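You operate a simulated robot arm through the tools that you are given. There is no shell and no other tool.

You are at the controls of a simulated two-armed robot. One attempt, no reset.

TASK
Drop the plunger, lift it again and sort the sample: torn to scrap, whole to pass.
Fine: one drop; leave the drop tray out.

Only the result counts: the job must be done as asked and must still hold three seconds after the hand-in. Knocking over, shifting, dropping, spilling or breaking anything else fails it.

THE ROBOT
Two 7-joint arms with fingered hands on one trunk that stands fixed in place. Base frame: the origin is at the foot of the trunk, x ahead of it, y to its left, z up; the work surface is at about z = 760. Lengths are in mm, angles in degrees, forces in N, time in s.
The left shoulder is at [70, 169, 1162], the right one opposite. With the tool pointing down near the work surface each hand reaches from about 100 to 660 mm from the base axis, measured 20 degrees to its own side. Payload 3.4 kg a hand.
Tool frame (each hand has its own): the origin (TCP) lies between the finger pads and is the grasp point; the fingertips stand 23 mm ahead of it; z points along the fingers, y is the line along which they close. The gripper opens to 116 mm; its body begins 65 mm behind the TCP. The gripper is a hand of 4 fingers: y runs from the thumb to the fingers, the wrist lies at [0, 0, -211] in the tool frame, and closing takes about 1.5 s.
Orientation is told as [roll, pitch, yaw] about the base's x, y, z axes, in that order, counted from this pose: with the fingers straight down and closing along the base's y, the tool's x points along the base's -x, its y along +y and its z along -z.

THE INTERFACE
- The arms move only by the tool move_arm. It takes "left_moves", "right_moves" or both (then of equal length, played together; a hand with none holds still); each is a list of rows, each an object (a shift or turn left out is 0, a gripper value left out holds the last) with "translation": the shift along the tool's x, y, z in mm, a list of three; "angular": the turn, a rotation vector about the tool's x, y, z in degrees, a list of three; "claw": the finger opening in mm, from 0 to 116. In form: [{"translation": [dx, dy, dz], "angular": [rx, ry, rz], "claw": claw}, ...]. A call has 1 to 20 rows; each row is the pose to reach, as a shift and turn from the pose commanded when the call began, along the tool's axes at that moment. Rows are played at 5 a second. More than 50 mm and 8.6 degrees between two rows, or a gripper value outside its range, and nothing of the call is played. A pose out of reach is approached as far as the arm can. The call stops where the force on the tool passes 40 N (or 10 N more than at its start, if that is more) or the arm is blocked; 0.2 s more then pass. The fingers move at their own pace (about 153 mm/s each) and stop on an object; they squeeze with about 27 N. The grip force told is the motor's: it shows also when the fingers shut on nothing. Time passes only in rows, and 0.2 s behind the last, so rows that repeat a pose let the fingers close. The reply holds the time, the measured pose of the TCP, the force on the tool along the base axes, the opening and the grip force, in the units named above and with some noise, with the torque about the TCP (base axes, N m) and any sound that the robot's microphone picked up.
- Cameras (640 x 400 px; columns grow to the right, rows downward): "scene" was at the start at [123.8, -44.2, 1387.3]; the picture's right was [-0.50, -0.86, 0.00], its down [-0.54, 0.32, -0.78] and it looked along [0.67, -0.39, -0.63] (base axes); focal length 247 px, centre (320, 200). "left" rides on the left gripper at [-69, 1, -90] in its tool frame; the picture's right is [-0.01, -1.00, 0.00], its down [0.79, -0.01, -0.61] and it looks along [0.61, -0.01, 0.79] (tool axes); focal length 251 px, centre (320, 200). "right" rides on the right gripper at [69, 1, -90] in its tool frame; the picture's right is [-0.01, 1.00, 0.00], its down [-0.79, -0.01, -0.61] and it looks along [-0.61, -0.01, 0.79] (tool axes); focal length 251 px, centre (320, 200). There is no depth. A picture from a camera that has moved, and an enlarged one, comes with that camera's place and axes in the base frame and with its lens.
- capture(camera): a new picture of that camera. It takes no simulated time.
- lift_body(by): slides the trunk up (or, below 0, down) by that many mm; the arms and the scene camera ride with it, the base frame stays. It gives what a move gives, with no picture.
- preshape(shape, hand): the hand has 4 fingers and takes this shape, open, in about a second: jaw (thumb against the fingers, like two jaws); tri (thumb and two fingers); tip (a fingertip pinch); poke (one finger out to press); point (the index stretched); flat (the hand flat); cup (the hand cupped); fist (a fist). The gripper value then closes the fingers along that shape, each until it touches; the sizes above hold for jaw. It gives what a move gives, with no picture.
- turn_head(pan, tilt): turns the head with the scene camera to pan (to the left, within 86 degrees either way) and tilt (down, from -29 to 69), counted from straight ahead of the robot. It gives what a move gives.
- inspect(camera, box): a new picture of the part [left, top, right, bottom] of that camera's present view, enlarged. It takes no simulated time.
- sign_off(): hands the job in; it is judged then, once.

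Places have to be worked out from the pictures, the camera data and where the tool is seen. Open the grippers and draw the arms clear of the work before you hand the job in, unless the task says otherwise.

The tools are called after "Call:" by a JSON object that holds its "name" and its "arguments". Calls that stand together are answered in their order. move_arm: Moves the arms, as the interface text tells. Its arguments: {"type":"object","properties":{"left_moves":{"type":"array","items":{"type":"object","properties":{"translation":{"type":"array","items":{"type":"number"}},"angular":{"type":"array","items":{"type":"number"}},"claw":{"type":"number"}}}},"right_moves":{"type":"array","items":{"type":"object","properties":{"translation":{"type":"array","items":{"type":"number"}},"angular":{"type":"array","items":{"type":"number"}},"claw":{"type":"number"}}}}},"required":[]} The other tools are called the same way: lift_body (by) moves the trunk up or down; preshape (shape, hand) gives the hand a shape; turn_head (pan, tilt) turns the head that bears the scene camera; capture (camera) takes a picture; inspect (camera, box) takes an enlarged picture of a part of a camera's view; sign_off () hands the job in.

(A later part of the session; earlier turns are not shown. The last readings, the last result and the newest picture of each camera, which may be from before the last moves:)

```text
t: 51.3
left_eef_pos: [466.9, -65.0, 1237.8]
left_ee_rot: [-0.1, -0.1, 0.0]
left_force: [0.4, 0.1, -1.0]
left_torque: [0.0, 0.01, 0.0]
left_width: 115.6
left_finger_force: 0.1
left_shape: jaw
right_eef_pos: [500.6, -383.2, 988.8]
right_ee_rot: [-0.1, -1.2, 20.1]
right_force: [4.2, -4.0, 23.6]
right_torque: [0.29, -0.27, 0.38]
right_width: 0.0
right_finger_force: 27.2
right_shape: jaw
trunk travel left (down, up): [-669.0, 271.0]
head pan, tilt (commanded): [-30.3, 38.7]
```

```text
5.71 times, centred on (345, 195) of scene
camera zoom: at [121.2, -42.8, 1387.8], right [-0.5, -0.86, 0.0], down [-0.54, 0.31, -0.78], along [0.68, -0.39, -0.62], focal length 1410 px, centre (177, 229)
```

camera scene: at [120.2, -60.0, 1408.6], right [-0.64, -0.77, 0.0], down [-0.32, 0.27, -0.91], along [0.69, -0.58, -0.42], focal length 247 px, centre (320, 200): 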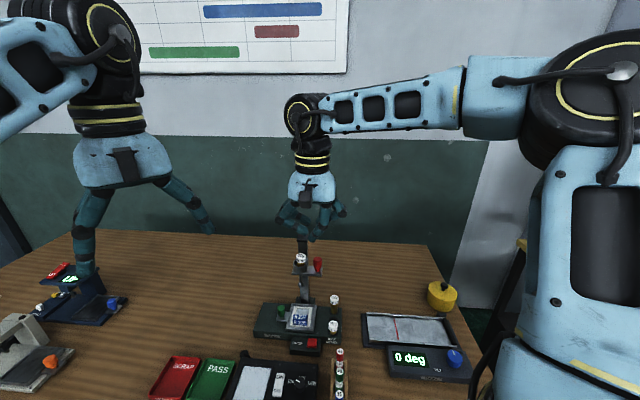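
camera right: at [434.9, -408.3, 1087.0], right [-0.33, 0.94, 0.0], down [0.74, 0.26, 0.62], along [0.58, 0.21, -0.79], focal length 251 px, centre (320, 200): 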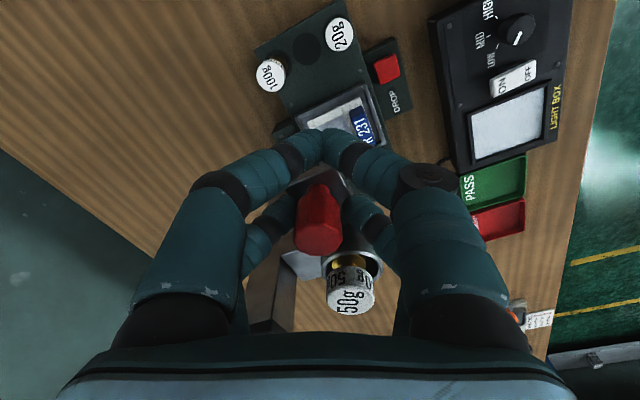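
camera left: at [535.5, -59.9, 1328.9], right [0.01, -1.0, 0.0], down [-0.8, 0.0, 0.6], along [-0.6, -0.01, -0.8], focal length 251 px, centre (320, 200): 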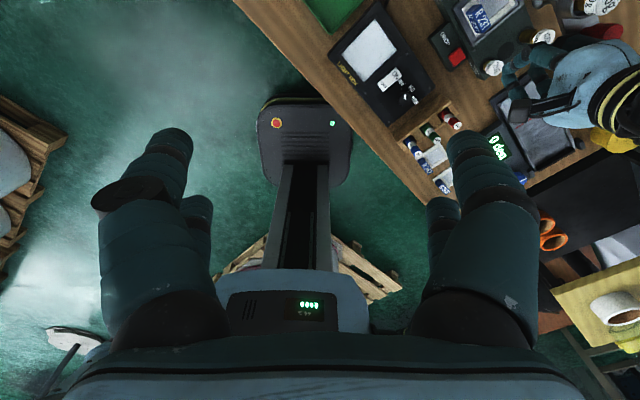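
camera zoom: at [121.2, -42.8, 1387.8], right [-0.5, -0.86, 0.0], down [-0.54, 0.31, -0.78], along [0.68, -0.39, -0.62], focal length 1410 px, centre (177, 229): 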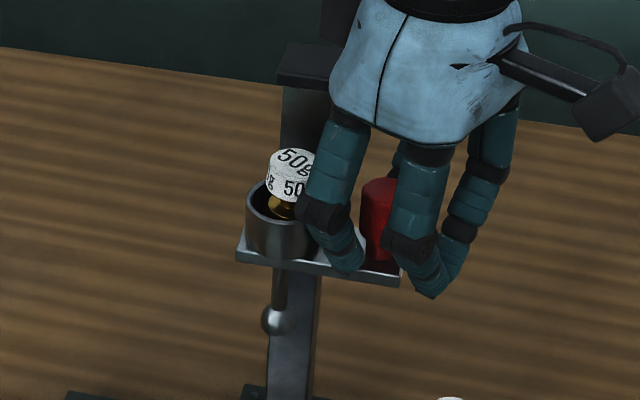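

The carriage refuses to go lower (+24 N) and sits exactly at its original height, so it is latched. I'll ease the load off, open the fingers slowly and rise clear.

Call:
{"name": "move_arm", "arguments": {"right_moves": [{"translation": [0, 0, -2], "claw": 0}, {"translation": [0, 0, -4], "claw": 0}, {"translation": [0, 0, -4], "claw": 15}, {"translation": [0, 0, -4], "claw": 40}, {"translation": [0, 0, -4], "claw": 70}, {"translation": [0, 0, -4], "claw": 80}, {"translation": [0, 0, -4], "claw": 80}]}}

Call:
{"name": "capture", "arguments": {"camera": "right"}}

Call:
{"name": "inspect", "arguments": {"camera": "scene", "box": [310, 160, 380, 230]}}

```text
t: 52.9
left_eef_pos: [467.7, -65.1, 1236.1]
left_ee_rot: [-0.1, -0.1, -0.2]
left_force: [-1.2, -0.6, 0.0]
left_torque: [0.01, 0.02, 0.0]
left_width: 115.8
left_finger_force: 0.1
left_shape: jaw
right_eef_pos: [501.1, -385.7, 989.1]
right_ee_rot: [0.1, -0.9, 19.9]
right_force: [0.1, -0.8, 0.7]
right_torque: [-0.02, 0.01, 0.0]
right_width: 79.9
right_finger_force: 0.1
right_shape: jaw
trunk travel left (down, up): [-669.0, 271.0]
head pan, tilt (commanded): [-30.3, 38.7]
```

```text
taken
camera right: at [433.7, -409.4, 1078.0], right [-0.33, 0.94, 0.0], down [0.74, 0.26, 0.62], along [0.58, 0.21, -0.79], focal length 251 px, centre (320, 200)
```

right: 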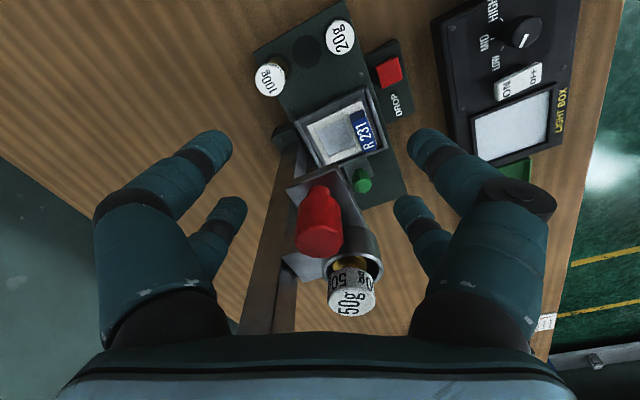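

```text
5.71 times, centred on (345, 195) of scene
camera zoom: at [123.7, -44.4, 1387.2], right [-0.5, -0.86, 0.0], down [-0.54, 0.32, -0.78], along [0.67, -0.39, -0.63], focal length 1410 px, centre (177, 229)
```

zoom: 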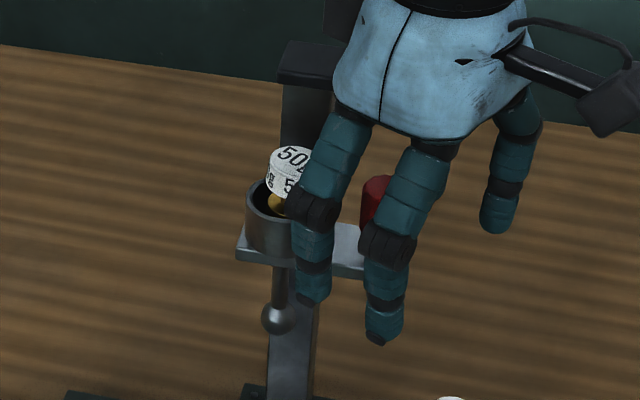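

The carriage stays up on its own and the weight is in its cup. I'll raise the hand straight up and clear.

Call:
{"name": "move_arm", "arguments": {"right_moves": [{"translation": [0, 0, -30], "claw": 80}, {"translation": [0, 0, -70], "claw": 80}, {"translation": [0, 0, -110], "claw": 80}, {"translation": [0, 0, -110], "claw": 80}]}}

Call:
{"name": "capture", "arguments": {"camera": "right"}}

Call:
{"name": "inspect", "arguments": {"camera": "scene", "box": [290, 200, 380, 280]}}

Call:
{"name": "inspect", "arguments": {"camera": "left", "box": [420, 0, 540, 80]}}

Call:
{"name": "inspect", "arguments": {"camera": "right", "box": [280, 60, 400, 180]}}

```text
t: 53.9
left_eef_pos: [469.1, -65.0, 1236.8]
left_ee_rot: [0.1, -0.1, -0.1]
left_force: [0.1, -0.6, -0.2]
left_torque: [-0.02, -0.01, -0.02]
left_width: 116.1
left_finger_force: 0.1
left_shape: jaw
right_eef_pos: [501.6, -387.6, 1098.2]
right_ee_rot: [0.0, -0.9, 20.0]
right_force: [-0.7, -0.6, 0.2]
right_torque: [-0.01, 0.04, 0.01]
right_width: 79.5
right_finger_force: 0.1
right_shape: jaw
trunk travel left (down, up): [-669.0, 271.0]
head pan, tilt (commanded): [-30.3, 38.7]
```

```text
taken
camera right: at [434.7, -410.7, 1187.1], right [-0.33, 0.94, 0.0], down [0.74, 0.26, 0.62], along [0.58, 0.21, -0.79], focal length 251 px, centre (320, 200)
```

right: 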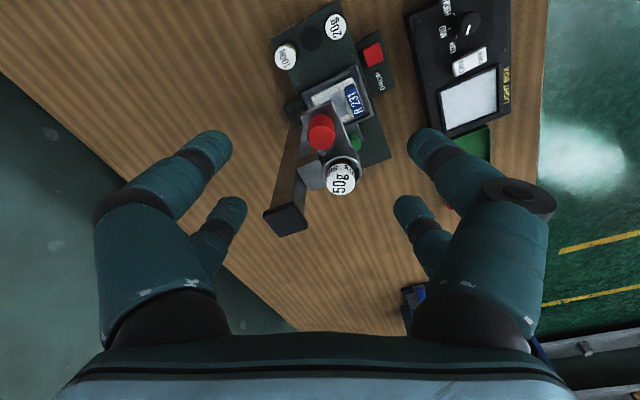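

```text
5.00 times, centred on (335, 240) of scene
camera zoom: at [124.0, -44.3, 1387.2], right [-0.5, -0.86, 0.0], down [-0.54, 0.32, -0.78], along [0.67, -0.39, -0.63], focal length 1234 px, centre (245, 0)
```

zoom: 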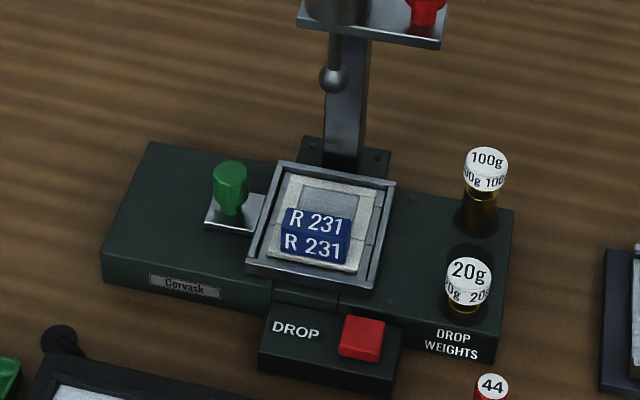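

```text
5.00 times, centred on (480, 40) of left
camera zoom: at [538.4, -64.1, 1327.4], right [0.01, -1.0, 0.0], down [-0.8, -0.01, 0.61], along [-0.61, -0.01, -0.8], focal length 1257 px, centre (-480, 1000)
```

zoom: 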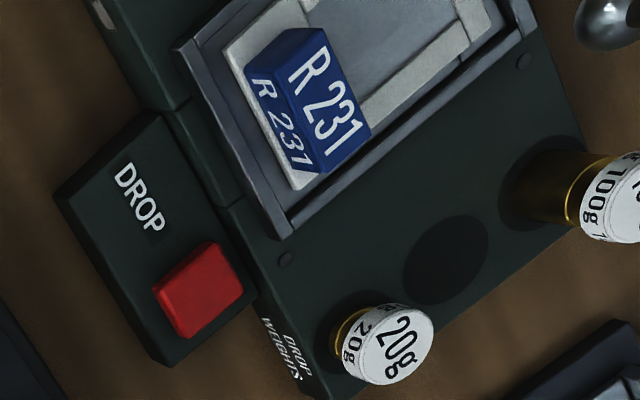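

```text
3.33 times, centred on (340, 120) of right
camera zoom: at [434.7, -410.7, 1187.1], right [-0.33, 0.94, 0.0], down [0.74, 0.26, 0.62], along [0.58, 0.21, -0.79], focal length 838 px, centre (253, 467)
```

zoom: 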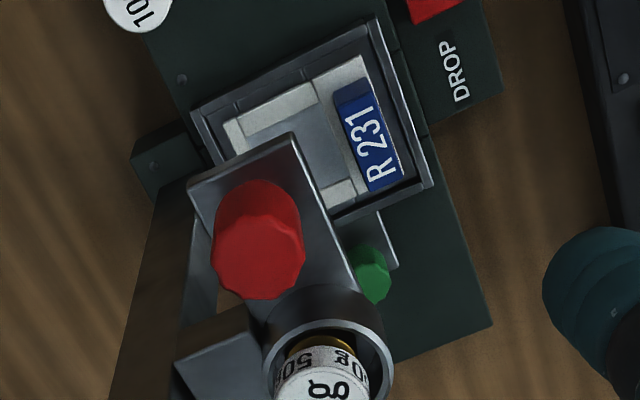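

Now the film itself: I'll zoom in from several cameras to see whether it is torn.

Call:
{"name": "inspect", "arguments": {"camera": "scene", "box": [322, 230, 352, 256]}}

Call:
{"name": "inspect", "arguments": {"camera": "left", "box": [480, 0, 530, 30]}}

Call:
{"name": "inspect", "arguments": {"camera": "right", "box": [305, 70, 375, 125]}}

```text
15.38 times, centred on (337, 243) of scene
camera zoom: at [124.0, -44.3, 1387.2], right [-0.5, -0.86, 0.0], down [-0.54, 0.32, -0.78], along [0.67, -0.39, -0.63], focal length 3797 px, centre (58, -462)
```

zoom: 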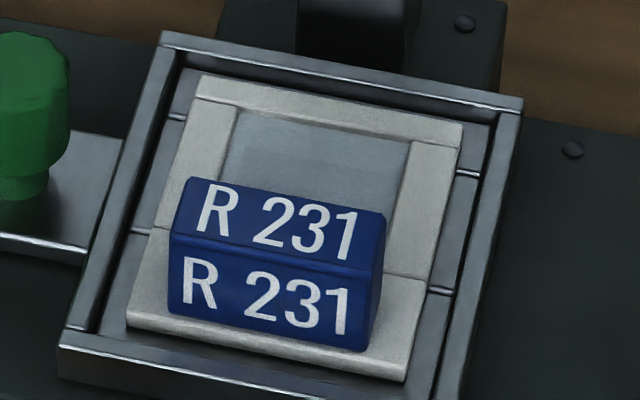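

```text
12.80 times, centred on (505, 15) of left
camera zoom: at [538.4, -64.1, 1327.4], right [0.01, -1.0, 0.0], down [-0.8, -0.01, 0.61], along [-0.61, -0.01, -0.8], focal length 3218 px, centre (-2048, 2568)
```

zoom: 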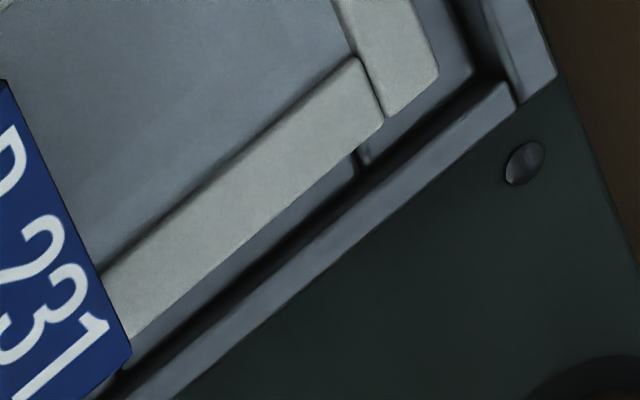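

```text
7.27 times, centred on (340, 98) of right
camera zoom: at [434.7, -410.7, 1187.1], right [-0.33, 0.94, 0.0], down [0.74, 0.26, 0.62], along [0.58, 0.21, -0.79], focal length 1829 px, centre (174, 946)
```

zoom: 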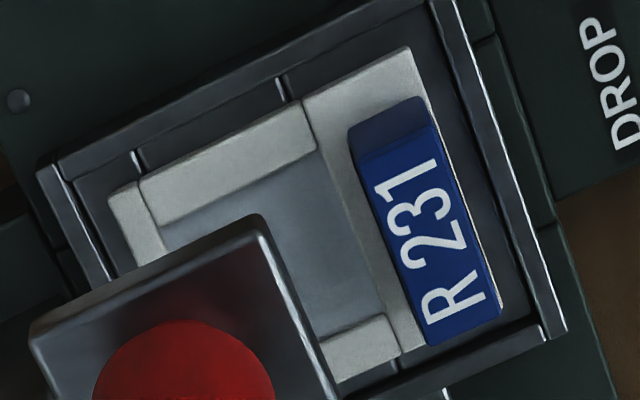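

From every view the film looks smooth, with no visible tear so far; I'll look again once the tray is out. The green knob is at about (579,-300) with its top at z≈835. I'll move above it at a safe height and turn back to yaw -45°, so that pulling left (+u) is along the closing direction.

Call:
{"name": "move_arm", "arguments": {"right_moves": [{"translation": [-10.6, 7.8, 0], "angular": [0, 0, 7.2], "claw": 60}, {"translation": [-21.3, 15.5, 0], "angular": [0, 0, 14.4], "claw": 60}, {"translation": [-31.9, 23.3, 0], "angular": [0, 0, 21.7], "claw": 60}, {"translation": [-42.5, 31.1, 0], "angular": [0, 0, 28.9], "claw": 60}, {"translation": [-53.2, 38.8, 0], "angular": [0, 0, 36.1], "claw": 60}, {"translation": [-63.8, 46.6, 0], "angular": [0, 0, 43.3], "claw": 60}, {"translation": [-74.4, 54.4, 0], "angular": [0, 0, 50.6], "claw": 60}, {"translation": [-85.1, 62.1, 0], "angular": [0, 0, 57.8], "claw": 60}, {"translation": [-95.7, 69.9, 0], "angular": [0, 0, 65], "claw": 60}, {"translation": [-95.7, 69.9, 0], "angular": [0, 0, 65], "claw": 60}]}}

Call:
{"name": "capture", "arguments": {"camera": "right"}}

Call:
{"name": "capture", "arguments": {"camera": "scene"}}

```text
t: 56.1
left_eef_pos: [468.0, -65.1, 1236.4]
left_ee_rot: [0.0, -0.1, -0.1]
left_force: [0.5, 0.2, -0.6]
left_torque: [0.01, -0.02, 0.01]
left_width: 116.0
left_finger_force: 0.1
left_shape: jaw
right_eef_pos: [564.8, -287.5, 1101.6]
right_ee_rot: [0.8, -0.2, -45.2]
right_force: [0.3, -0.4, -0.5]
right_torque: [0.05, 0.01, 0.02]
right_width: 60.2
right_finger_force: 0.1
right_shape: jaw
trunk travel left (down, up): [-669.0, 271.0]
head pan, tilt (commanded): [-30.3, 38.7]
```

```text
taken
camera right: at [515.7, -239.8, 1190.9], right [0.71, 0.7, 0.01], down [0.55, -0.57, 0.61], along [0.44, -0.43, -0.79], focal length 251 px, centre (320, 200)
```

right: 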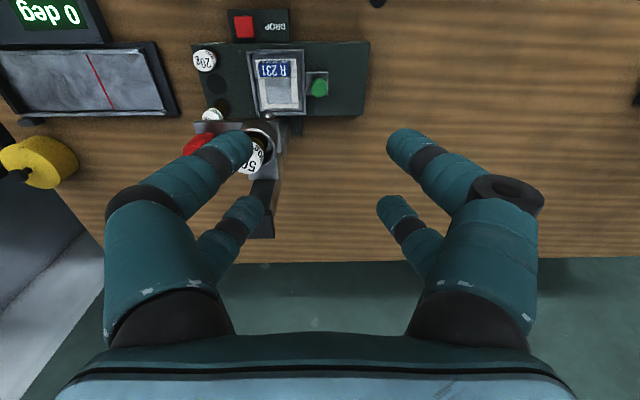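

```text
taken
camera scene: at [123.5, -44.3, 1387.3], right [-0.5, -0.86, 0.0], down [-0.54, 0.32, -0.78], along [0.67, -0.39, -0.63], focal length 247 px, centre (320, 200)
```

scene: 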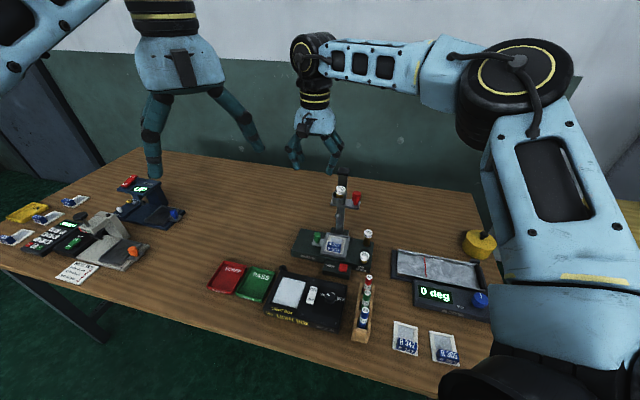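

This view looks at the film from the front and above, so I'll zoom in on the film and on the green knob.

Call:
{"name": "inspect", "arguments": {"camera": "right", "box": [245, 40, 310, 120]}}

Call:
{"name": "inspect", "arguments": {"camera": "right", "box": [230, 30, 370, 140]}}

Call:
{"name": "inspect", "arguments": {"camera": "scene", "box": [290, 215, 350, 265]}}

```text
5.00 times, centred on (278, 80) of right
camera zoom: at [515.7, -239.8, 1190.9], right [0.71, 0.7, 0.01], down [0.55, -0.57, 0.61], along [0.44, -0.43, -0.79], focal length 1257 px, centre (532, 800)
```

zoom: 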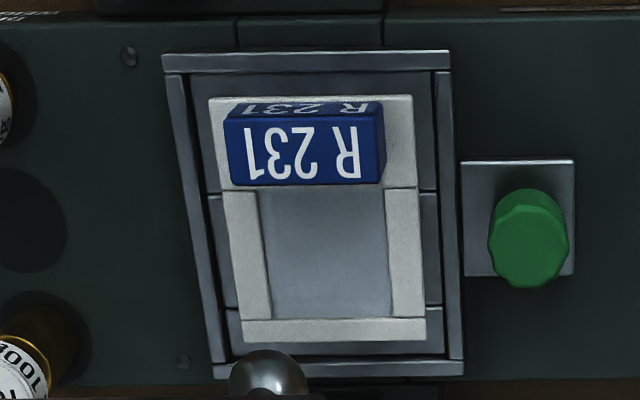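

```text
3.64 times, centred on (300, 85) of right
camera zoom: at [515.7, -239.8, 1190.9], right [0.71, 0.7, 0.01], down [0.55, -0.57, 0.61], along [0.44, -0.43, -0.79], focal length 914 px, centre (393, 618)
```

zoom: 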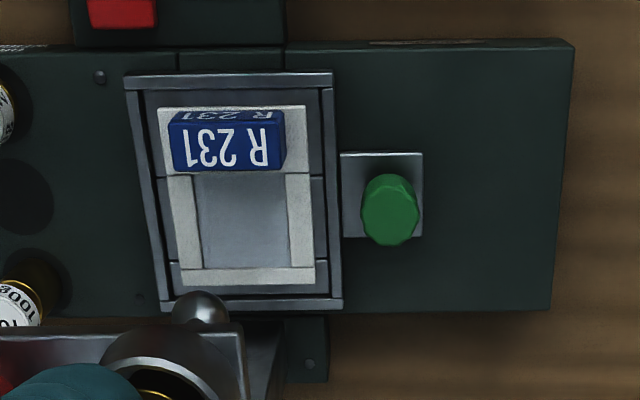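

```text
8.00 times, centred on (320, 240) of scene
camera zoom: at [123.5, -44.3, 1387.3], right [-0.5, -0.86, 0.0], down [-0.54, 0.32, -0.78], along [0.67, -0.39, -0.63], focal length 1975 px, centre (320, -120)
```

zoom: 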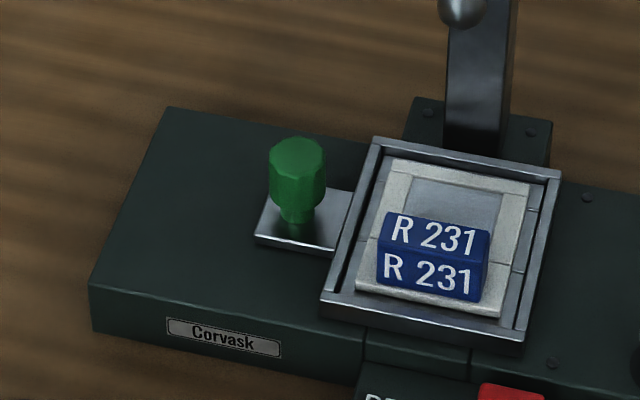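

The film window is fully in view and appears smooth. I'll zoom in tightly to make sure there is no fine tear.

Call:
{"name": "inspect", "arguments": {"camera": "right", "box": [266, 74, 302, 108]}}

Call:
{"name": "inspect", "arguments": {"camera": "scene", "box": [328, 235, 348, 250]}}

Call:
{"name": "inspect", "arguments": {"camera": "scene", "box": [385, 315, 470, 370]}}

```text
11.76 times, centred on (284, 91) of right
camera zoom: at [515.7, -239.8, 1190.9], right [0.71, 0.7, 0.01], down [0.55, -0.57, 0.61], along [0.44, -0.43, -0.79], focal length 2958 px, centre (744, 1482)
```

zoom: 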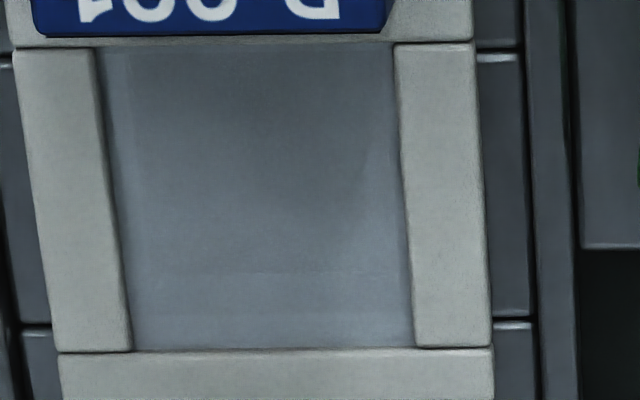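

```text
16.00 times, centred on (338, 242) of scene
camera zoom: at [123.5, -44.3, 1387.3], right [-0.5, -0.86, 0.0], down [-0.54, 0.32, -0.78], along [0.67, -0.39, -0.63], focal length 3949 px, centre (32, -480)
```

zoom: 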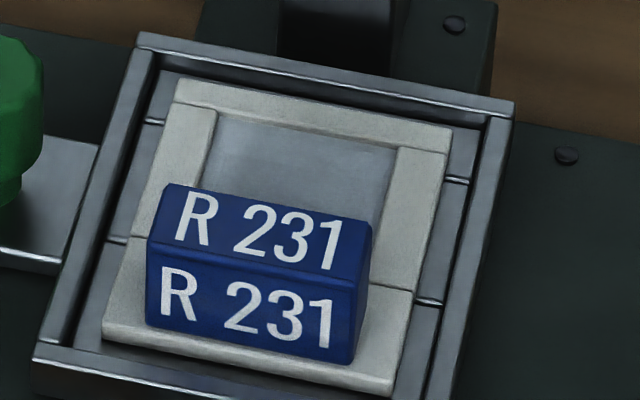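

```text
7.27 times, centred on (428, 342) of scene
camera zoom: at [123.5, -44.3, 1387.3], right [-0.5, -0.86, 0.0], down [-0.54, 0.32, -0.78], along [0.67, -0.39, -0.63], focal length 1795 px, centre (-462, -836)
```

zoom: 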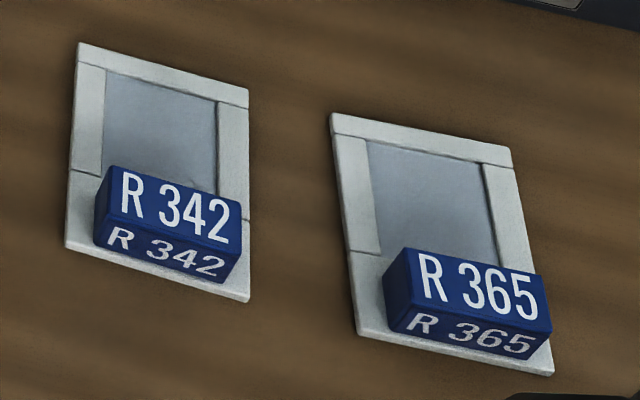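

The film shows no tear, only a faint even sheen, so it looks whole. The raised carriage blocks a straight descent onto the green knob, so I'll come at it from the far left side at low height. First I'll move the hand to a clear spot to the left, at yaw +20°.

Call:
{"name": "move_arm", "arguments": {"right_moves": [{"translation": [0.3, 4.3, 0], "angular": [0, 0, -7.2], "claw": 60}, {"translation": [0.6, 8.7, 0], "angular": [0, 0, -14.4], "claw": 60}, {"translation": [0.9, 13, 0], "angular": [0, 0, -21.7], "claw": 60}, {"translation": [1.2, 17.3, 0], "angular": [0, 0, -28.9], "claw": 60}, {"translation": [1.5, 21.7, 0], "angular": [0, 0, -36.1], "claw": 60}, {"translation": [1.8, 26, 0], "angular": [0, 0, -43.3], "claw": 60}, {"translation": [2.1, 30.3, 0], "angular": [0, 0, -50.6], "claw": 60}, {"translation": [2.4, 34.7, 0], "angular": [0, 0, -57.8], "claw": 60}, {"translation": [2.7, 39, 0], "angular": [0, 0, -65], "claw": 60}, {"translation": [2.7, 39, 0], "angular": [0, 0, -65], "claw": 60}]}}

```text
t: 58.3
left_eef_pos: [468.0, -66.0, 1237.4]
left_ee_rot: [-0.1, -0.1, -0.1]
left_force: [0.4, -0.3, 0.5]
left_torque: [0.01, 0.0, -0.02]
left_width: 115.8
left_finger_force: 0.0
left_shape: jaw
right_eef_pos: [580.1, -260.1, 1102.4]
right_ee_rot: [0.2, -1.0, 20.0]
right_force: [0.2, 0.7, -0.8]
right_torque: [0.01, 0.01, 0.02]
right_width: 60.5
right_finger_force: 0.2
right_shape: jaw
right hand out of reach, approached as far as the arm can: row 8, 9, 10
trunk travel left (down, up): [-669.0, 271.0]
head pan, tilt (commanded): [-30.3, 38.7]
```

That spot is at the edge of reach. A better way in is at yaw -45°: descend in front of the tray where there is room, then slide in at knob height with the rear pair straddling the green knob, under the raised carriage. I'll move to that start point at a safe height.

Call:
{"name": "move_arm", "arguments": {"right_moves": [{"translation": [5, 3.3, 0], "angular": [0, 0, 7.2], "claw": 42}, {"translation": [10, 6.6, 0], "angular": [0, 0, 14.4], "claw": 42}, {"translation": [15, 9.9, 0], "angular": [0, 0, 21.7], "claw": 42}, {"translation": [20, 13.2, 0], "angular": [0, 0, 28.9], "claw": 42}, {"translation": [25, 16.5, 0], "angular": [0, 0, 36.1], "claw": 42}, {"translation": [30, 19.8, 0], "angular": [0, 0, 43.3], "claw": 42}, {"translation": [35, 23.1, 0], "angular": [0, 0, 50.6], "claw": 42}, {"translation": [40, 26.4, 0], "angular": [0, 0, 57.8], "claw": 42}, {"translation": [45.1, 29.7, 0], "angular": [0, 0, 65], "claw": 42}, {"translation": [45.1, 29.7, 0], "angular": [0, 0, 65], "claw": 42}]}}

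Call:
{"name": "capture", "arguments": {"camera": "right"}}

```text
t: 60.5
left_eef_pos: [469.2, -64.8, 1236.5]
left_ee_rot: [0.0, 0.0, -0.1]
left_force: [-0.1, -0.1, 0.0]
left_torque: [-0.02, -0.01, 0.04]
left_width: 115.7
left_finger_force: 0.0
left_shape: jaw
right_eef_pos: [529.5, -249.8, 1100.6]
right_ee_rot: [0.8, -0.3, -45.1]
right_force: [0.1, 0.5, 0.8]
right_torque: [-0.01, -0.03, 0.01]
right_width: 42.4
right_finger_force: 0.0
right_shape: jaw
trunk travel left (down, up): [-669.0, 271.0]
head pan, tilt (commanded): [-30.3, 38.7]
```

```text
taken
camera right: at [479.2, -201.2, 1189.5], right [0.71, 0.7, 0.01], down [0.55, -0.57, 0.61], along [0.44, -0.43, -0.79], focal length 251 px, centre (320, 200)
```

right: 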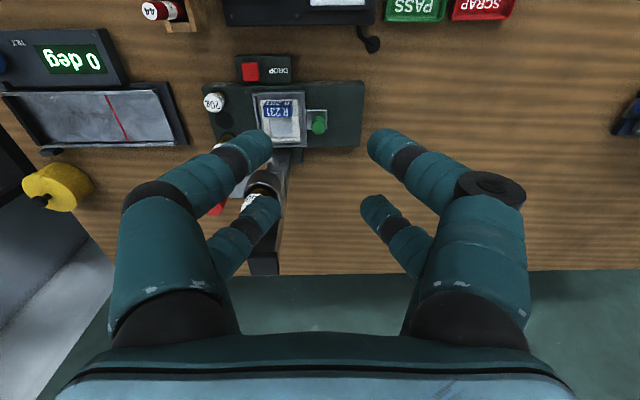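

Aligned sideways with the green knob. I'll descend in front of the rig to z≈870 and check.

Call:
{"name": "move_arm", "arguments": {"right_moves": [{"translation": [0, 0, 45], "claw": 42}, {"translation": [0, 0, 90], "claw": 42}, {"translation": [0, 0, 135], "claw": 42}, {"translation": [0, 0, 180], "claw": 42}, {"translation": [0, 0, 215], "claw": 42}, {"translation": [0, 0, 230], "claw": 42}, {"translation": [0, 0, 230], "claw": 42}]}}

Call:
{"name": "capture", "arguments": {"camera": "right"}}

Call:
{"name": "inspect", "arguments": {"camera": "scene", "box": [270, 170, 390, 280]}}

Call:
{"name": "inspect", "arguments": {"camera": "left", "box": [380, 0, 560, 110]}}

```text
t: 62.1
left_eef_pos: [468.3, -64.9, 1237.6]
left_ee_rot: [0.1, -0.1, -0.2]
left_force: [0.4, 0.2, -0.8]
left_torque: [0.02, -0.03, 0.0]
left_width: 116.0
left_finger_force: 0.0
left_shape: jaw
right_eef_pos: [532.2, -251.4, 867.8]
right_ee_rot: [0.8, -0.3, -45.0]
right_force: [0.1, -1.2, -0.4]
right_torque: [0.01, 0.0, 0.02]
right_width: 42.5
right_finger_force: 0.1
right_shape: jaw
trunk travel left (down, up): [-669.0, 271.0]
head pan, tilt (commanded): [-30.3, 38.7]
```

```text
taken
camera right: at [482.0, -202.6, 957.1], right [0.71, 0.7, 0.02], down [0.55, -0.57, 0.61], along [0.44, -0.43, -0.79], focal length 251 px, centre (320, 200)
```

right: 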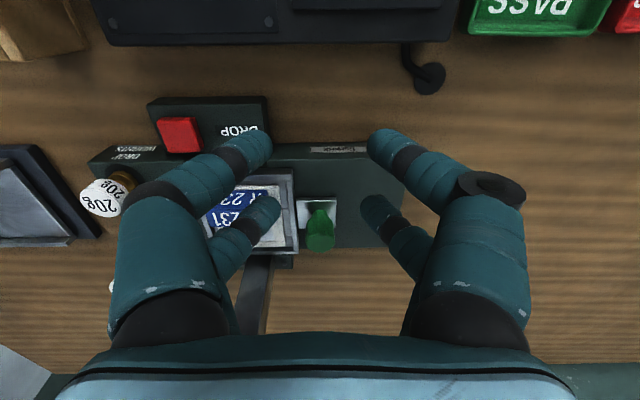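

```text
3.64 times, centred on (330, 225) of scene
camera zoom: at [123.7, -44.1, 1387.3], right [-0.5, -0.86, 0.0], down [-0.54, 0.32, -0.78], along [0.67, -0.39, -0.63], focal length 898 px, centre (284, 109)
```

zoom: 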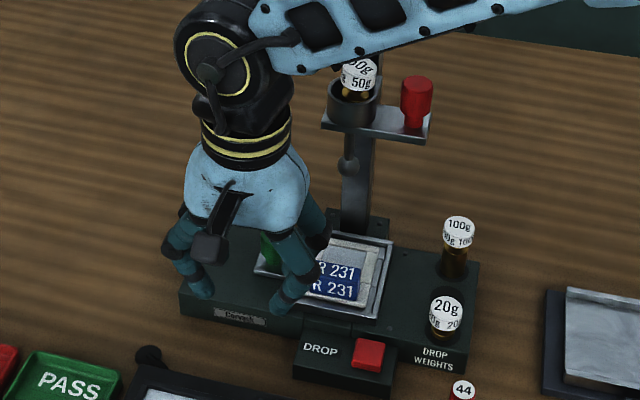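

```text
3.56 times, centred on (470, 55) of left
camera zoom: at [538.0, -63.8, 1327.6], right [0.01, -1.0, 0.0], down [-0.8, -0.01, 0.61], along [-0.61, -0.01, -0.8], focal length 894 px, centre (-213, 716)
```

zoom: 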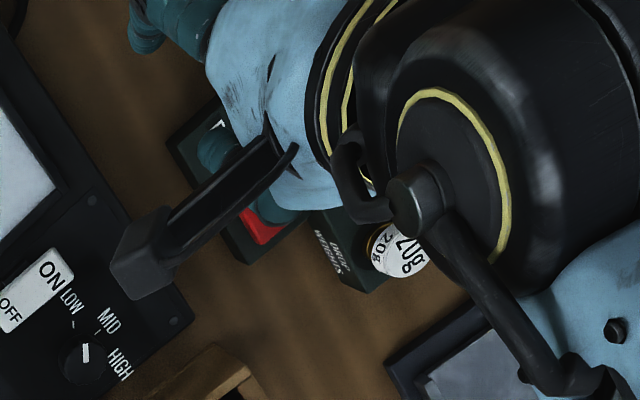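

I'll zoom in to check the finger spacing against the label block and the knob before going lower.

Call:
{"name": "inspect", "arguments": {"camera": "right", "box": [190, 120, 410, 270]}}

Call:
{"name": "inspect", "arguments": {"camera": "scene", "box": [310, 220, 360, 265]}}

```text
2.67 times, centred on (300, 195) of right
camera zoom: at [482.0, -202.6, 957.1], right [0.71, 0.7, 0.02], down [0.55, -0.57, 0.61], along [0.44, -0.43, -0.79], focal length 670 px, centre (373, 213)
```

zoom: 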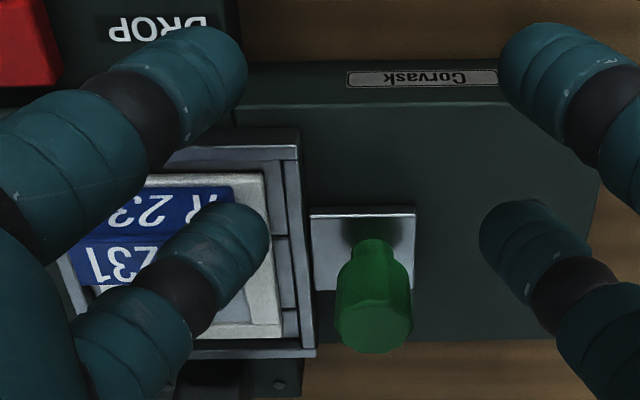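

```text
8.89 times, centred on (335, 242) of scene
camera zoom: at [123.7, -44.1, 1387.3], right [-0.5, -0.86, 0.0], down [-0.54, 0.32, -0.78], along [0.67, -0.39, -0.63], focal length 2194 px, centre (187, -178)
```

zoom: 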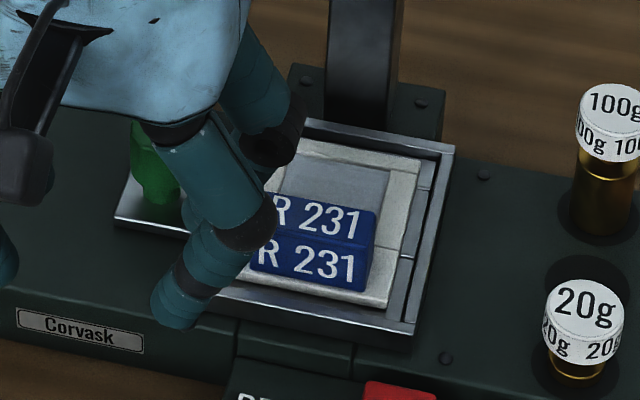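

The label end is too close to the left finger at low height. So I'll slide in with the tips just above the label (TCP z≈850), then drop the last bit once the rear fingers are past the label.

Call:
{"name": "move_arm", "arguments": {"right_moves": [{"translation": [0, 1, 10], "claw": 42}, {"translation": [0, 1, 18], "claw": 42}, {"translation": [-10, 1, 18], "claw": 42}, {"translation": [-20, 1, 18], "claw": 42}, {"translation": [-30, 1, 18], "claw": 42}, {"translation": [-30, 1, 18], "claw": 42}]}}

Call:
{"name": "inspect", "arguments": {"camera": "right", "box": [190, 120, 410, 300]}}

Call:
{"name": "inspect", "arguments": {"camera": "scene", "box": [290, 170, 370, 265]}}

```text
t: 63.5
left_eef_pos: [467.5, -65.8, 1237.5]
left_ee_rot: [0.0, -0.1, -0.1]
left_force: [-0.6, 0.3, 0.4]
left_torque: [0.05, 0.02, -0.01]
left_width: 115.9
left_finger_force: 0.1
left_shape: jaw
right_eef_pos: [540.5, -275.2, 862.2]
right_ee_rot: [0.9, -0.4, -45.0]
right_force: [-0.8, 0.0, -0.2]
right_torque: [-0.01, -0.03, -0.01]
right_width: 42.3
right_finger_force: 0.0
right_shape: jaw
right hand out of reach, approached as far as the arm can: row 1, 2, 3, 4, 5, 6
trunk travel left (down, up): [-669.0, 271.0]
head pan, tilt (commanded): [-30.3, 38.7]
```

```text
2.22 times, centred on (300, 210) of right
camera zoom: at [489.9, -226.2, 951.3], right [0.71, 0.7, 0.02], down [0.55, -0.57, 0.61], along [0.44, -0.43, -0.79], focal length 559 px, centre (364, 178)
```

zoom: 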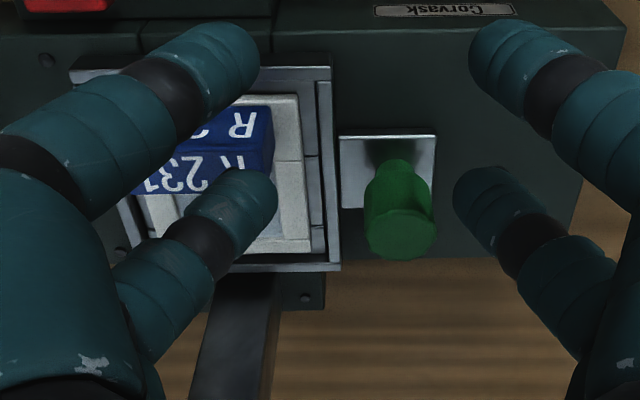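

```text
4.21 times, centred on (330, 218) of scene
camera zoom: at [123.8, -44.1, 1387.2], right [-0.5, -0.86, 0.0], down [-0.54, 0.32, -0.78], along [0.67, -0.39, -0.63], focal length 1039 px, centre (278, 126)
```

zoom: 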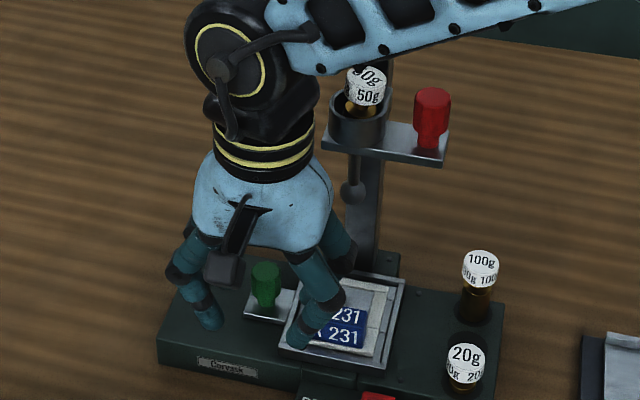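

The arm can't hold this yaw so low and far out, so it drifted. Lowering the trunk should give the wrist more freedom here. First I'll back the hand out to the front and raise it well clear.

Call:
{"name": "move_arm", "arguments": {"right_moves": [{"translation": [8, 3, -10], "claw": 42}, {"translation": [18, 6, -25], "claw": 42}, {"translation": [28, 10, -60], "claw": 42}, {"translation": [28, 10, -100], "claw": 42}, {"translation": [28, 10, -145], "claw": 42}, {"translation": [28, 10, -190], "claw": 42}, {"translation": [28, 10, -238], "claw": 42}, {"translation": [28, 10, -238], "claw": 42}]}}

```text
t: 65.3
left_eef_pos: [469.8, -65.5, 1237.9]
left_ee_rot: [0.1, 0.0, 0.0]
left_force: [0.2, -0.1, -0.1]
left_torque: [-0.03, 0.02, 0.01]
left_width: 115.8
left_finger_force: 0.1
left_shape: jaw
right_eef_pos: [524.2, -250.7, 1100.9]
right_ee_rot: [0.8, -0.4, -45.0]
right_force: [-0.3, 0.8, 1.0]
right_torque: [-0.03, -0.02, 0.02]
right_width: 42.2
right_finger_force: 0.0
right_shape: jaw
trunk travel left (down, up): [-669.0, 271.0]
head pan, tilt (commanded): [-30.3, 38.7]
```

Hand is clear at (524,-251,1101). I'll lower the trunk by 150 mm in two steps; both hands stay well above everything.

Call:
{"name": "lift_body", "arguments": {"by": -75}}

Call:
{"name": "lift_body", "arguments": {"by": -75}}

Call:
{"name": "capture", "arguments": {"camera": "scene"}}

Call:
{"name": "capture", "arguments": {"camera": "right"}}

Call:
{"name": "capture", "arguments": {"camera": "left"}}

```text
t: 66.4
left_eef_pos: [469.2, -65.2, 1162.4]
left_ee_rot: [0.0, -0.1, -0.1]
left_force: [-0.6, -0.1, 0.0]
left_torque: [0.02, 0.0, 0.03]
left_width: 116.1
left_finger_force: 0.0
left_shape: jaw
right_eef_pos: [524.5, -249.7, 1025.6]
right_ee_rot: [0.7, -0.3, -45.0]
right_force: [0.6, -0.1, -1.0]
right_torque: [-0.01, 0.01, 0.03]
right_width: 42.2
right_finger_force: 0.1
right_shape: jaw
trunk travel left (down, up): [-594.0, 346.0]
head pan, tilt (commanded): [-30.3, 38.7]
```

```text
t: 67.5
left_eef_pos: [468.3, -65.5, 1087.3]
left_ee_rot: [0.1, -0.1, 0.0]
left_force: [0.3, -0.3, 0.3]
left_torque: [-0.03, 0.03, -0.01]
left_width: 115.9
left_finger_force: 0.1
left_shape: jaw
right_eef_pos: [523.6, -251.2, 950.2]
right_ee_rot: [0.8, -0.3, -45.0]
right_force: [0.7, 0.5, 0.2]
right_torque: [-0.03, -0.02, 0.02]
right_width: 42.0
right_finger_force: 0.0
right_shape: jaw
trunk travel left (down, up): [-519.0, 421.0]
head pan, tilt (commanded): [-30.3, 38.7]
```

```text
taken
camera scene: at [123.5, -44.0, 1237.3], right [-0.5, -0.86, 0.0], down [-0.54, 0.32, -0.78], along [0.67, -0.39, -0.63], focal length 247 px, centre (320, 200)
```

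scene: 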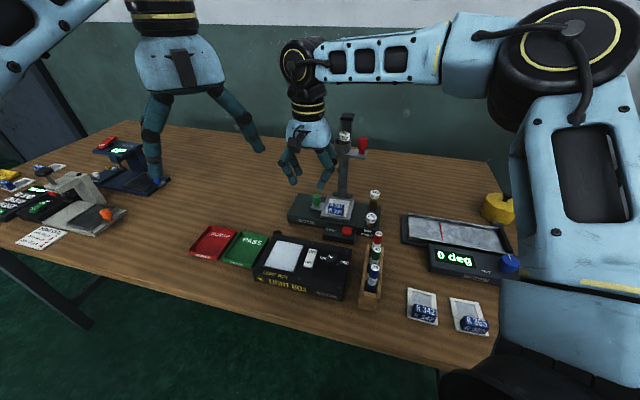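

```text
taken
camera right: at [473.7, -202.0, 1039.3], right [0.71, 0.7, 0.01], down [0.55, -0.57, 0.61], along [0.44, -0.43, -0.79], focal length 251 px, centre (320, 200)
```

right: 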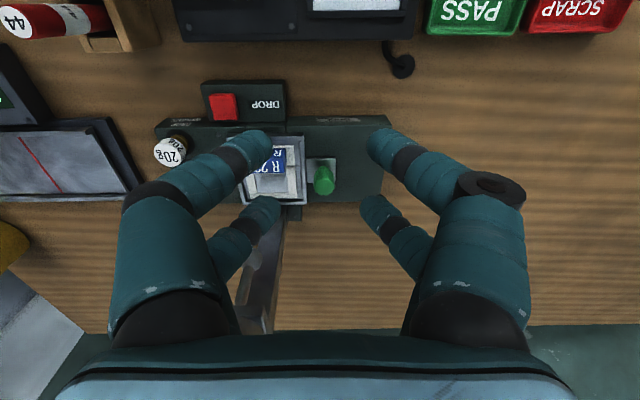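

```text
taken
camera left: at [537.9, -63.8, 1177.7], right [0.01, -1.0, 0.0], down [-0.8, -0.01, 0.61], along [-0.61, -0.01, -0.8], focal length 251 px, centre (320, 200)
```

left: 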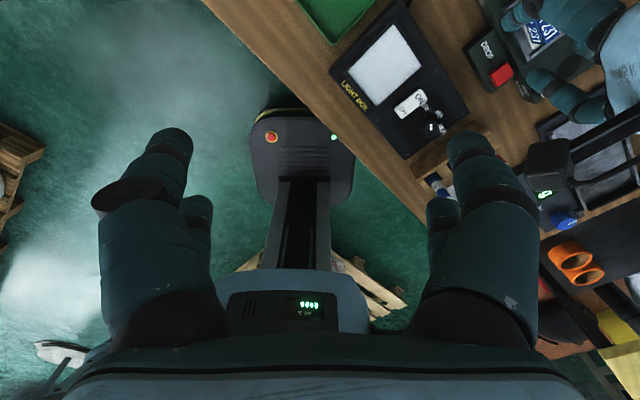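

Trunk is lowered without incident. I'll descend again in front of the tray to z≈850.

Call:
{"name": "move_arm", "arguments": {"right_moves": [{"translation": [0, 3, 35], "claw": 42}, {"translation": [0, 6, 70], "claw": 42}, {"translation": [0, 6.5, 100], "claw": 42}, {"translation": [0, 6.5, 100], "claw": 42}]}}

Call:
{"name": "inspect", "arguments": {"camera": "right", "box": [190, 120, 410, 300]}}

Call:
{"name": "inspect", "arguments": {"camera": "scene", "box": [270, 100, 400, 240]}}

```text
t: 68.5
left_eef_pos: [468.9, -64.8, 1086.2]
left_ee_rot: [0.0, -0.2, -0.1]
left_force: [-0.1, 0.2, -0.8]
left_torque: [0.01, -0.02, -0.01]
left_width: 115.7
left_finger_force: 0.1
left_shape: jaw
right_eef_pos: [528.5, -245.5, 849.8]
right_ee_rot: [0.8, -0.5, -44.9]
right_force: [0.9, 0.4, 0.5]
right_torque: [0.04, -0.03, 0.0]
right_width: 42.4
right_finger_force: 0.0
right_shape: jaw
trunk travel left (down, up): [-519.0, 421.0]
head pan, tilt (commanded): [-30.3, 38.7]
```

```text
2.22 times, centred on (300, 210) of right
camera zoom: at [478.2, -197.4, 938.9], right [0.71, 0.7, 0.02], down [0.55, -0.57, 0.61], along [0.44, -0.43, -0.79], focal length 559 px, centre (364, 178)
```

zoom: 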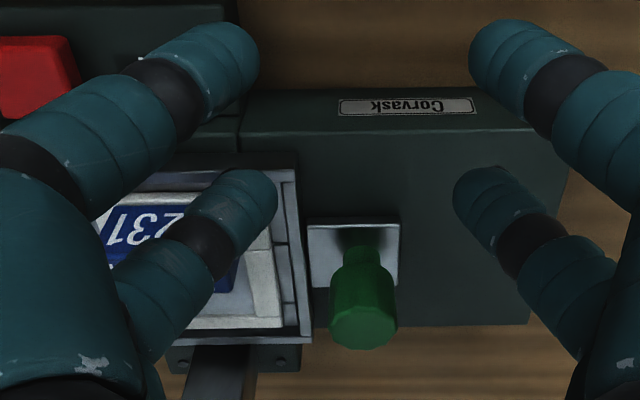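

```text
2.86 times, centred on (335, 170) of scene
camera zoom: at [123.4, -44.0, 1237.3], right [-0.5, -0.86, 0.0], down [-0.54, 0.32, -0.78], along [0.67, -0.39, -0.63], focal length 705 px, centre (277, 286)
```

zoom: 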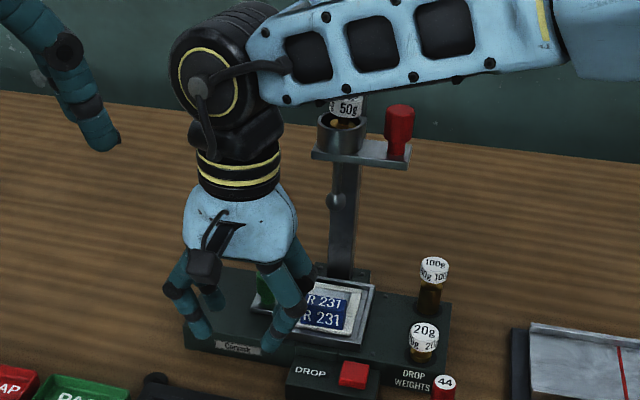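

Reachable now, and the knob is centred between the fingers. I'll slide in at this height towards the knob, half-way first.

Call:
{"name": "move_arm", "arguments": {"right_moves": [{"translation": [-10, -0.5, 0], "claw": 42}, {"translation": [-20, -0.5, 0], "claw": 42}, {"translation": [-30, -0.5, 0], "claw": 42}, {"translation": [-40, -0.5, 0], "claw": 42}, {"translation": [-40, -0.5, 0], "claw": 42}]}}

Call:
{"name": "inspect", "arguments": {"camera": "right", "box": [190, 120, 410, 300]}}

Call:
{"name": "inspect", "arguments": {"camera": "scene", "box": [270, 100, 400, 240]}}

```text
t: 69.7
left_eef_pos: [469.1, -65.7, 1088.4]
left_ee_rot: [0.0, -0.1, -0.1]
left_force: [-0.6, 0.2, -0.3]
left_torque: [-0.04, 0.02, 0.0]
left_width: 115.9
left_finger_force: 0.0
left_shape: jaw
right_eef_pos: [556.0, -272.5, 850.3]
right_ee_rot: [0.9, -0.4, -45.1]
right_force: [0.3, -0.4, 0.1]
right_torque: [0.01, -0.03, 0.01]
right_width: 42.2
right_finger_force: 0.0
right_shape: jaw
trunk travel left (down, up): [-519.0, 421.0]
head pan, tilt (commanded): [-30.3, 38.7]
```

```text
2.22 times, centred on (300, 210) of right
camera zoom: at [506.4, -224.8, 939.4], right [0.71, 0.7, 0.01], down [0.55, -0.57, 0.61], along [0.44, -0.43, -0.79], focal length 559 px, centre (364, 178)
```

zoom: 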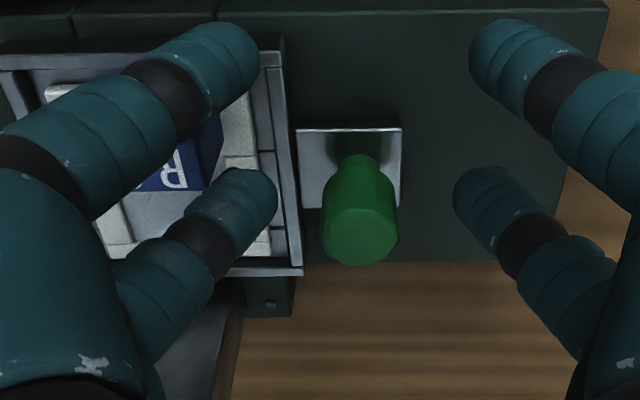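

```text
2.86 times, centred on (335, 170) of scene
camera zoom: at [123.6, -44.0, 1237.3], right [-0.5, -0.86, 0.0], down [-0.54, 0.32, -0.78], along [0.67, -0.39, -0.63], focal length 705 px, centre (277, 286)
```

zoom: 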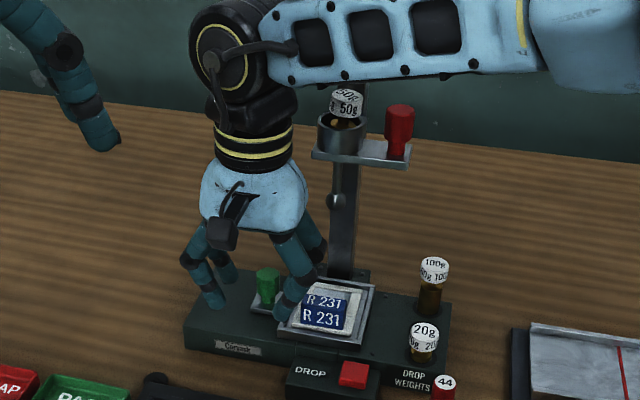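

Clean so far. I'll slide the remaining 22 mm so that the rear pair straddles the knob.

Call:
{"name": "move_arm", "arguments": {"right_moves": [{"translation": [-8, -0.5, 0], "claw": 42}, {"translation": [-16, -0.5, 0], "claw": 42}, {"translation": [-23, -0.5, 0], "claw": 42}, {"translation": [-23, -0.5, 0], "claw": 42}]}}

Call:
{"name": "capture", "arguments": {"camera": "right"}}

Call:
{"name": "inspect", "arguments": {"camera": "scene", "box": [290, 120, 370, 220]}}

```text
t: 70.7
left_eef_pos: [468.4, -65.1, 1088.1]
left_ee_rot: [0.1, -0.1, -0.2]
left_force: [-0.7, -0.1, -0.3]
left_torque: [0.01, 0.04, 0.0]
left_width: 116.1
left_finger_force: 0.0
left_shape: jaw
right_eef_pos: [572.7, -290.4, 851.2]
right_ee_rot: [0.7, -0.3, -45.0]
right_force: [0.1, 0.4, 0.4]
right_torque: [-0.02, -0.04, -0.01]
right_width: 42.2
right_finger_force: 0.1
right_shape: jaw
trunk travel left (down, up): [-519.0, 421.0]
head pan, tilt (commanded): [-30.3, 38.7]
```

```text
taken
camera right: at [523.6, -241.7, 939.7], right [0.71, 0.7, 0.01], down [0.55, -0.57, 0.61], along [0.44, -0.43, -0.79], focal length 251 px, centre (320, 200)
```

right: 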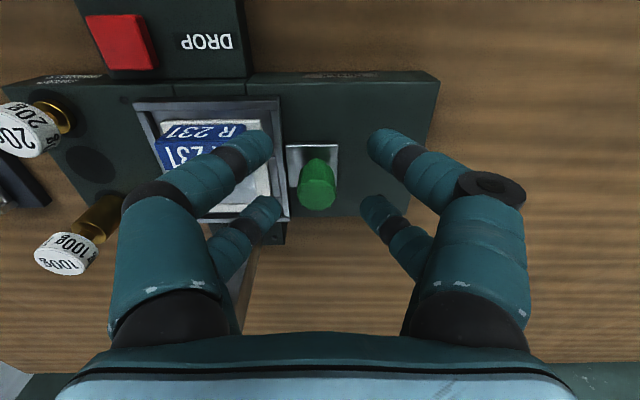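

```text
4.00 times, centred on (330, 170) of scene
camera zoom: at [123.7, -44.1, 1237.3], right [-0.5, -0.86, 0.0], down [-0.54, 0.32, -0.78], along [0.67, -0.39, -0.63], focal length 987 px, centre (280, 320)
```

zoom: 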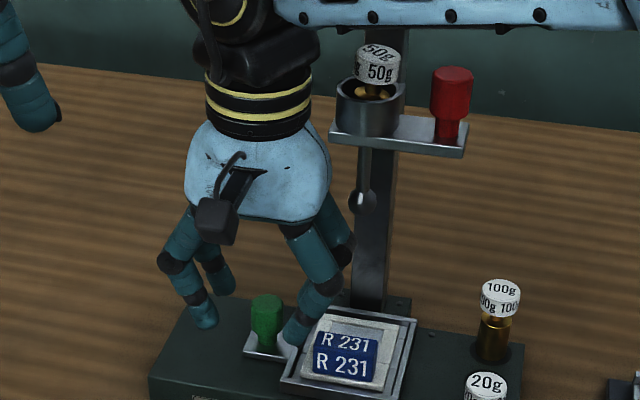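

The knob is between the rear fingers at the right depth. Before dropping the last 19 mm, I'll check the front-left finger's clearance to the label.

Call:
{"name": "inspect", "arguments": {"camera": "right", "box": [150, 100, 350, 240]}}

Call:
{"name": "inspect", "arguments": {"camera": "scene", "box": [325, 185, 365, 225]}}

```text
2.86 times, centred on (250, 170) of right
camera zoom: at [523.6, -241.7, 939.7], right [0.71, 0.7, 0.01], down [0.55, -0.57, 0.61], along [0.44, -0.43, -0.79], focal length 718 px, centre (520, 286)
```

zoom: 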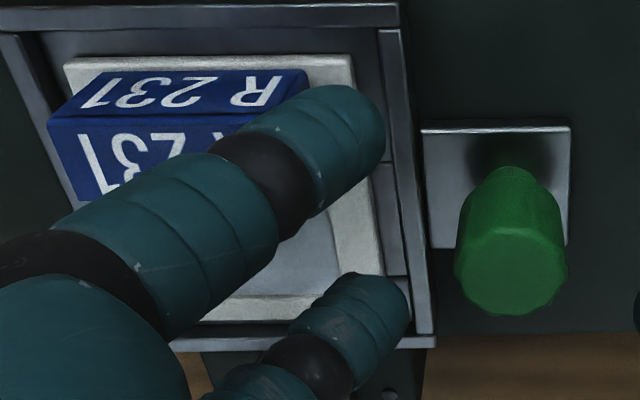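

```text
10.00 times, centred on (345, 205) of scene
camera zoom: at [123.7, -44.1, 1237.3], right [-0.5, -0.86, 0.0], down [-0.54, 0.32, -0.78], along [0.67, -0.39, -0.63], focal length 2468 px, centre (70, 150)
```

zoom: 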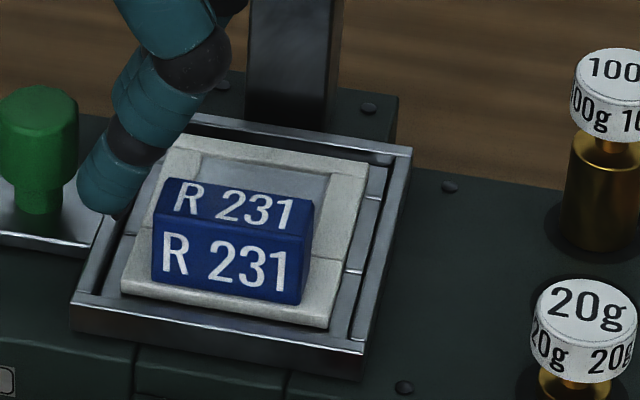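

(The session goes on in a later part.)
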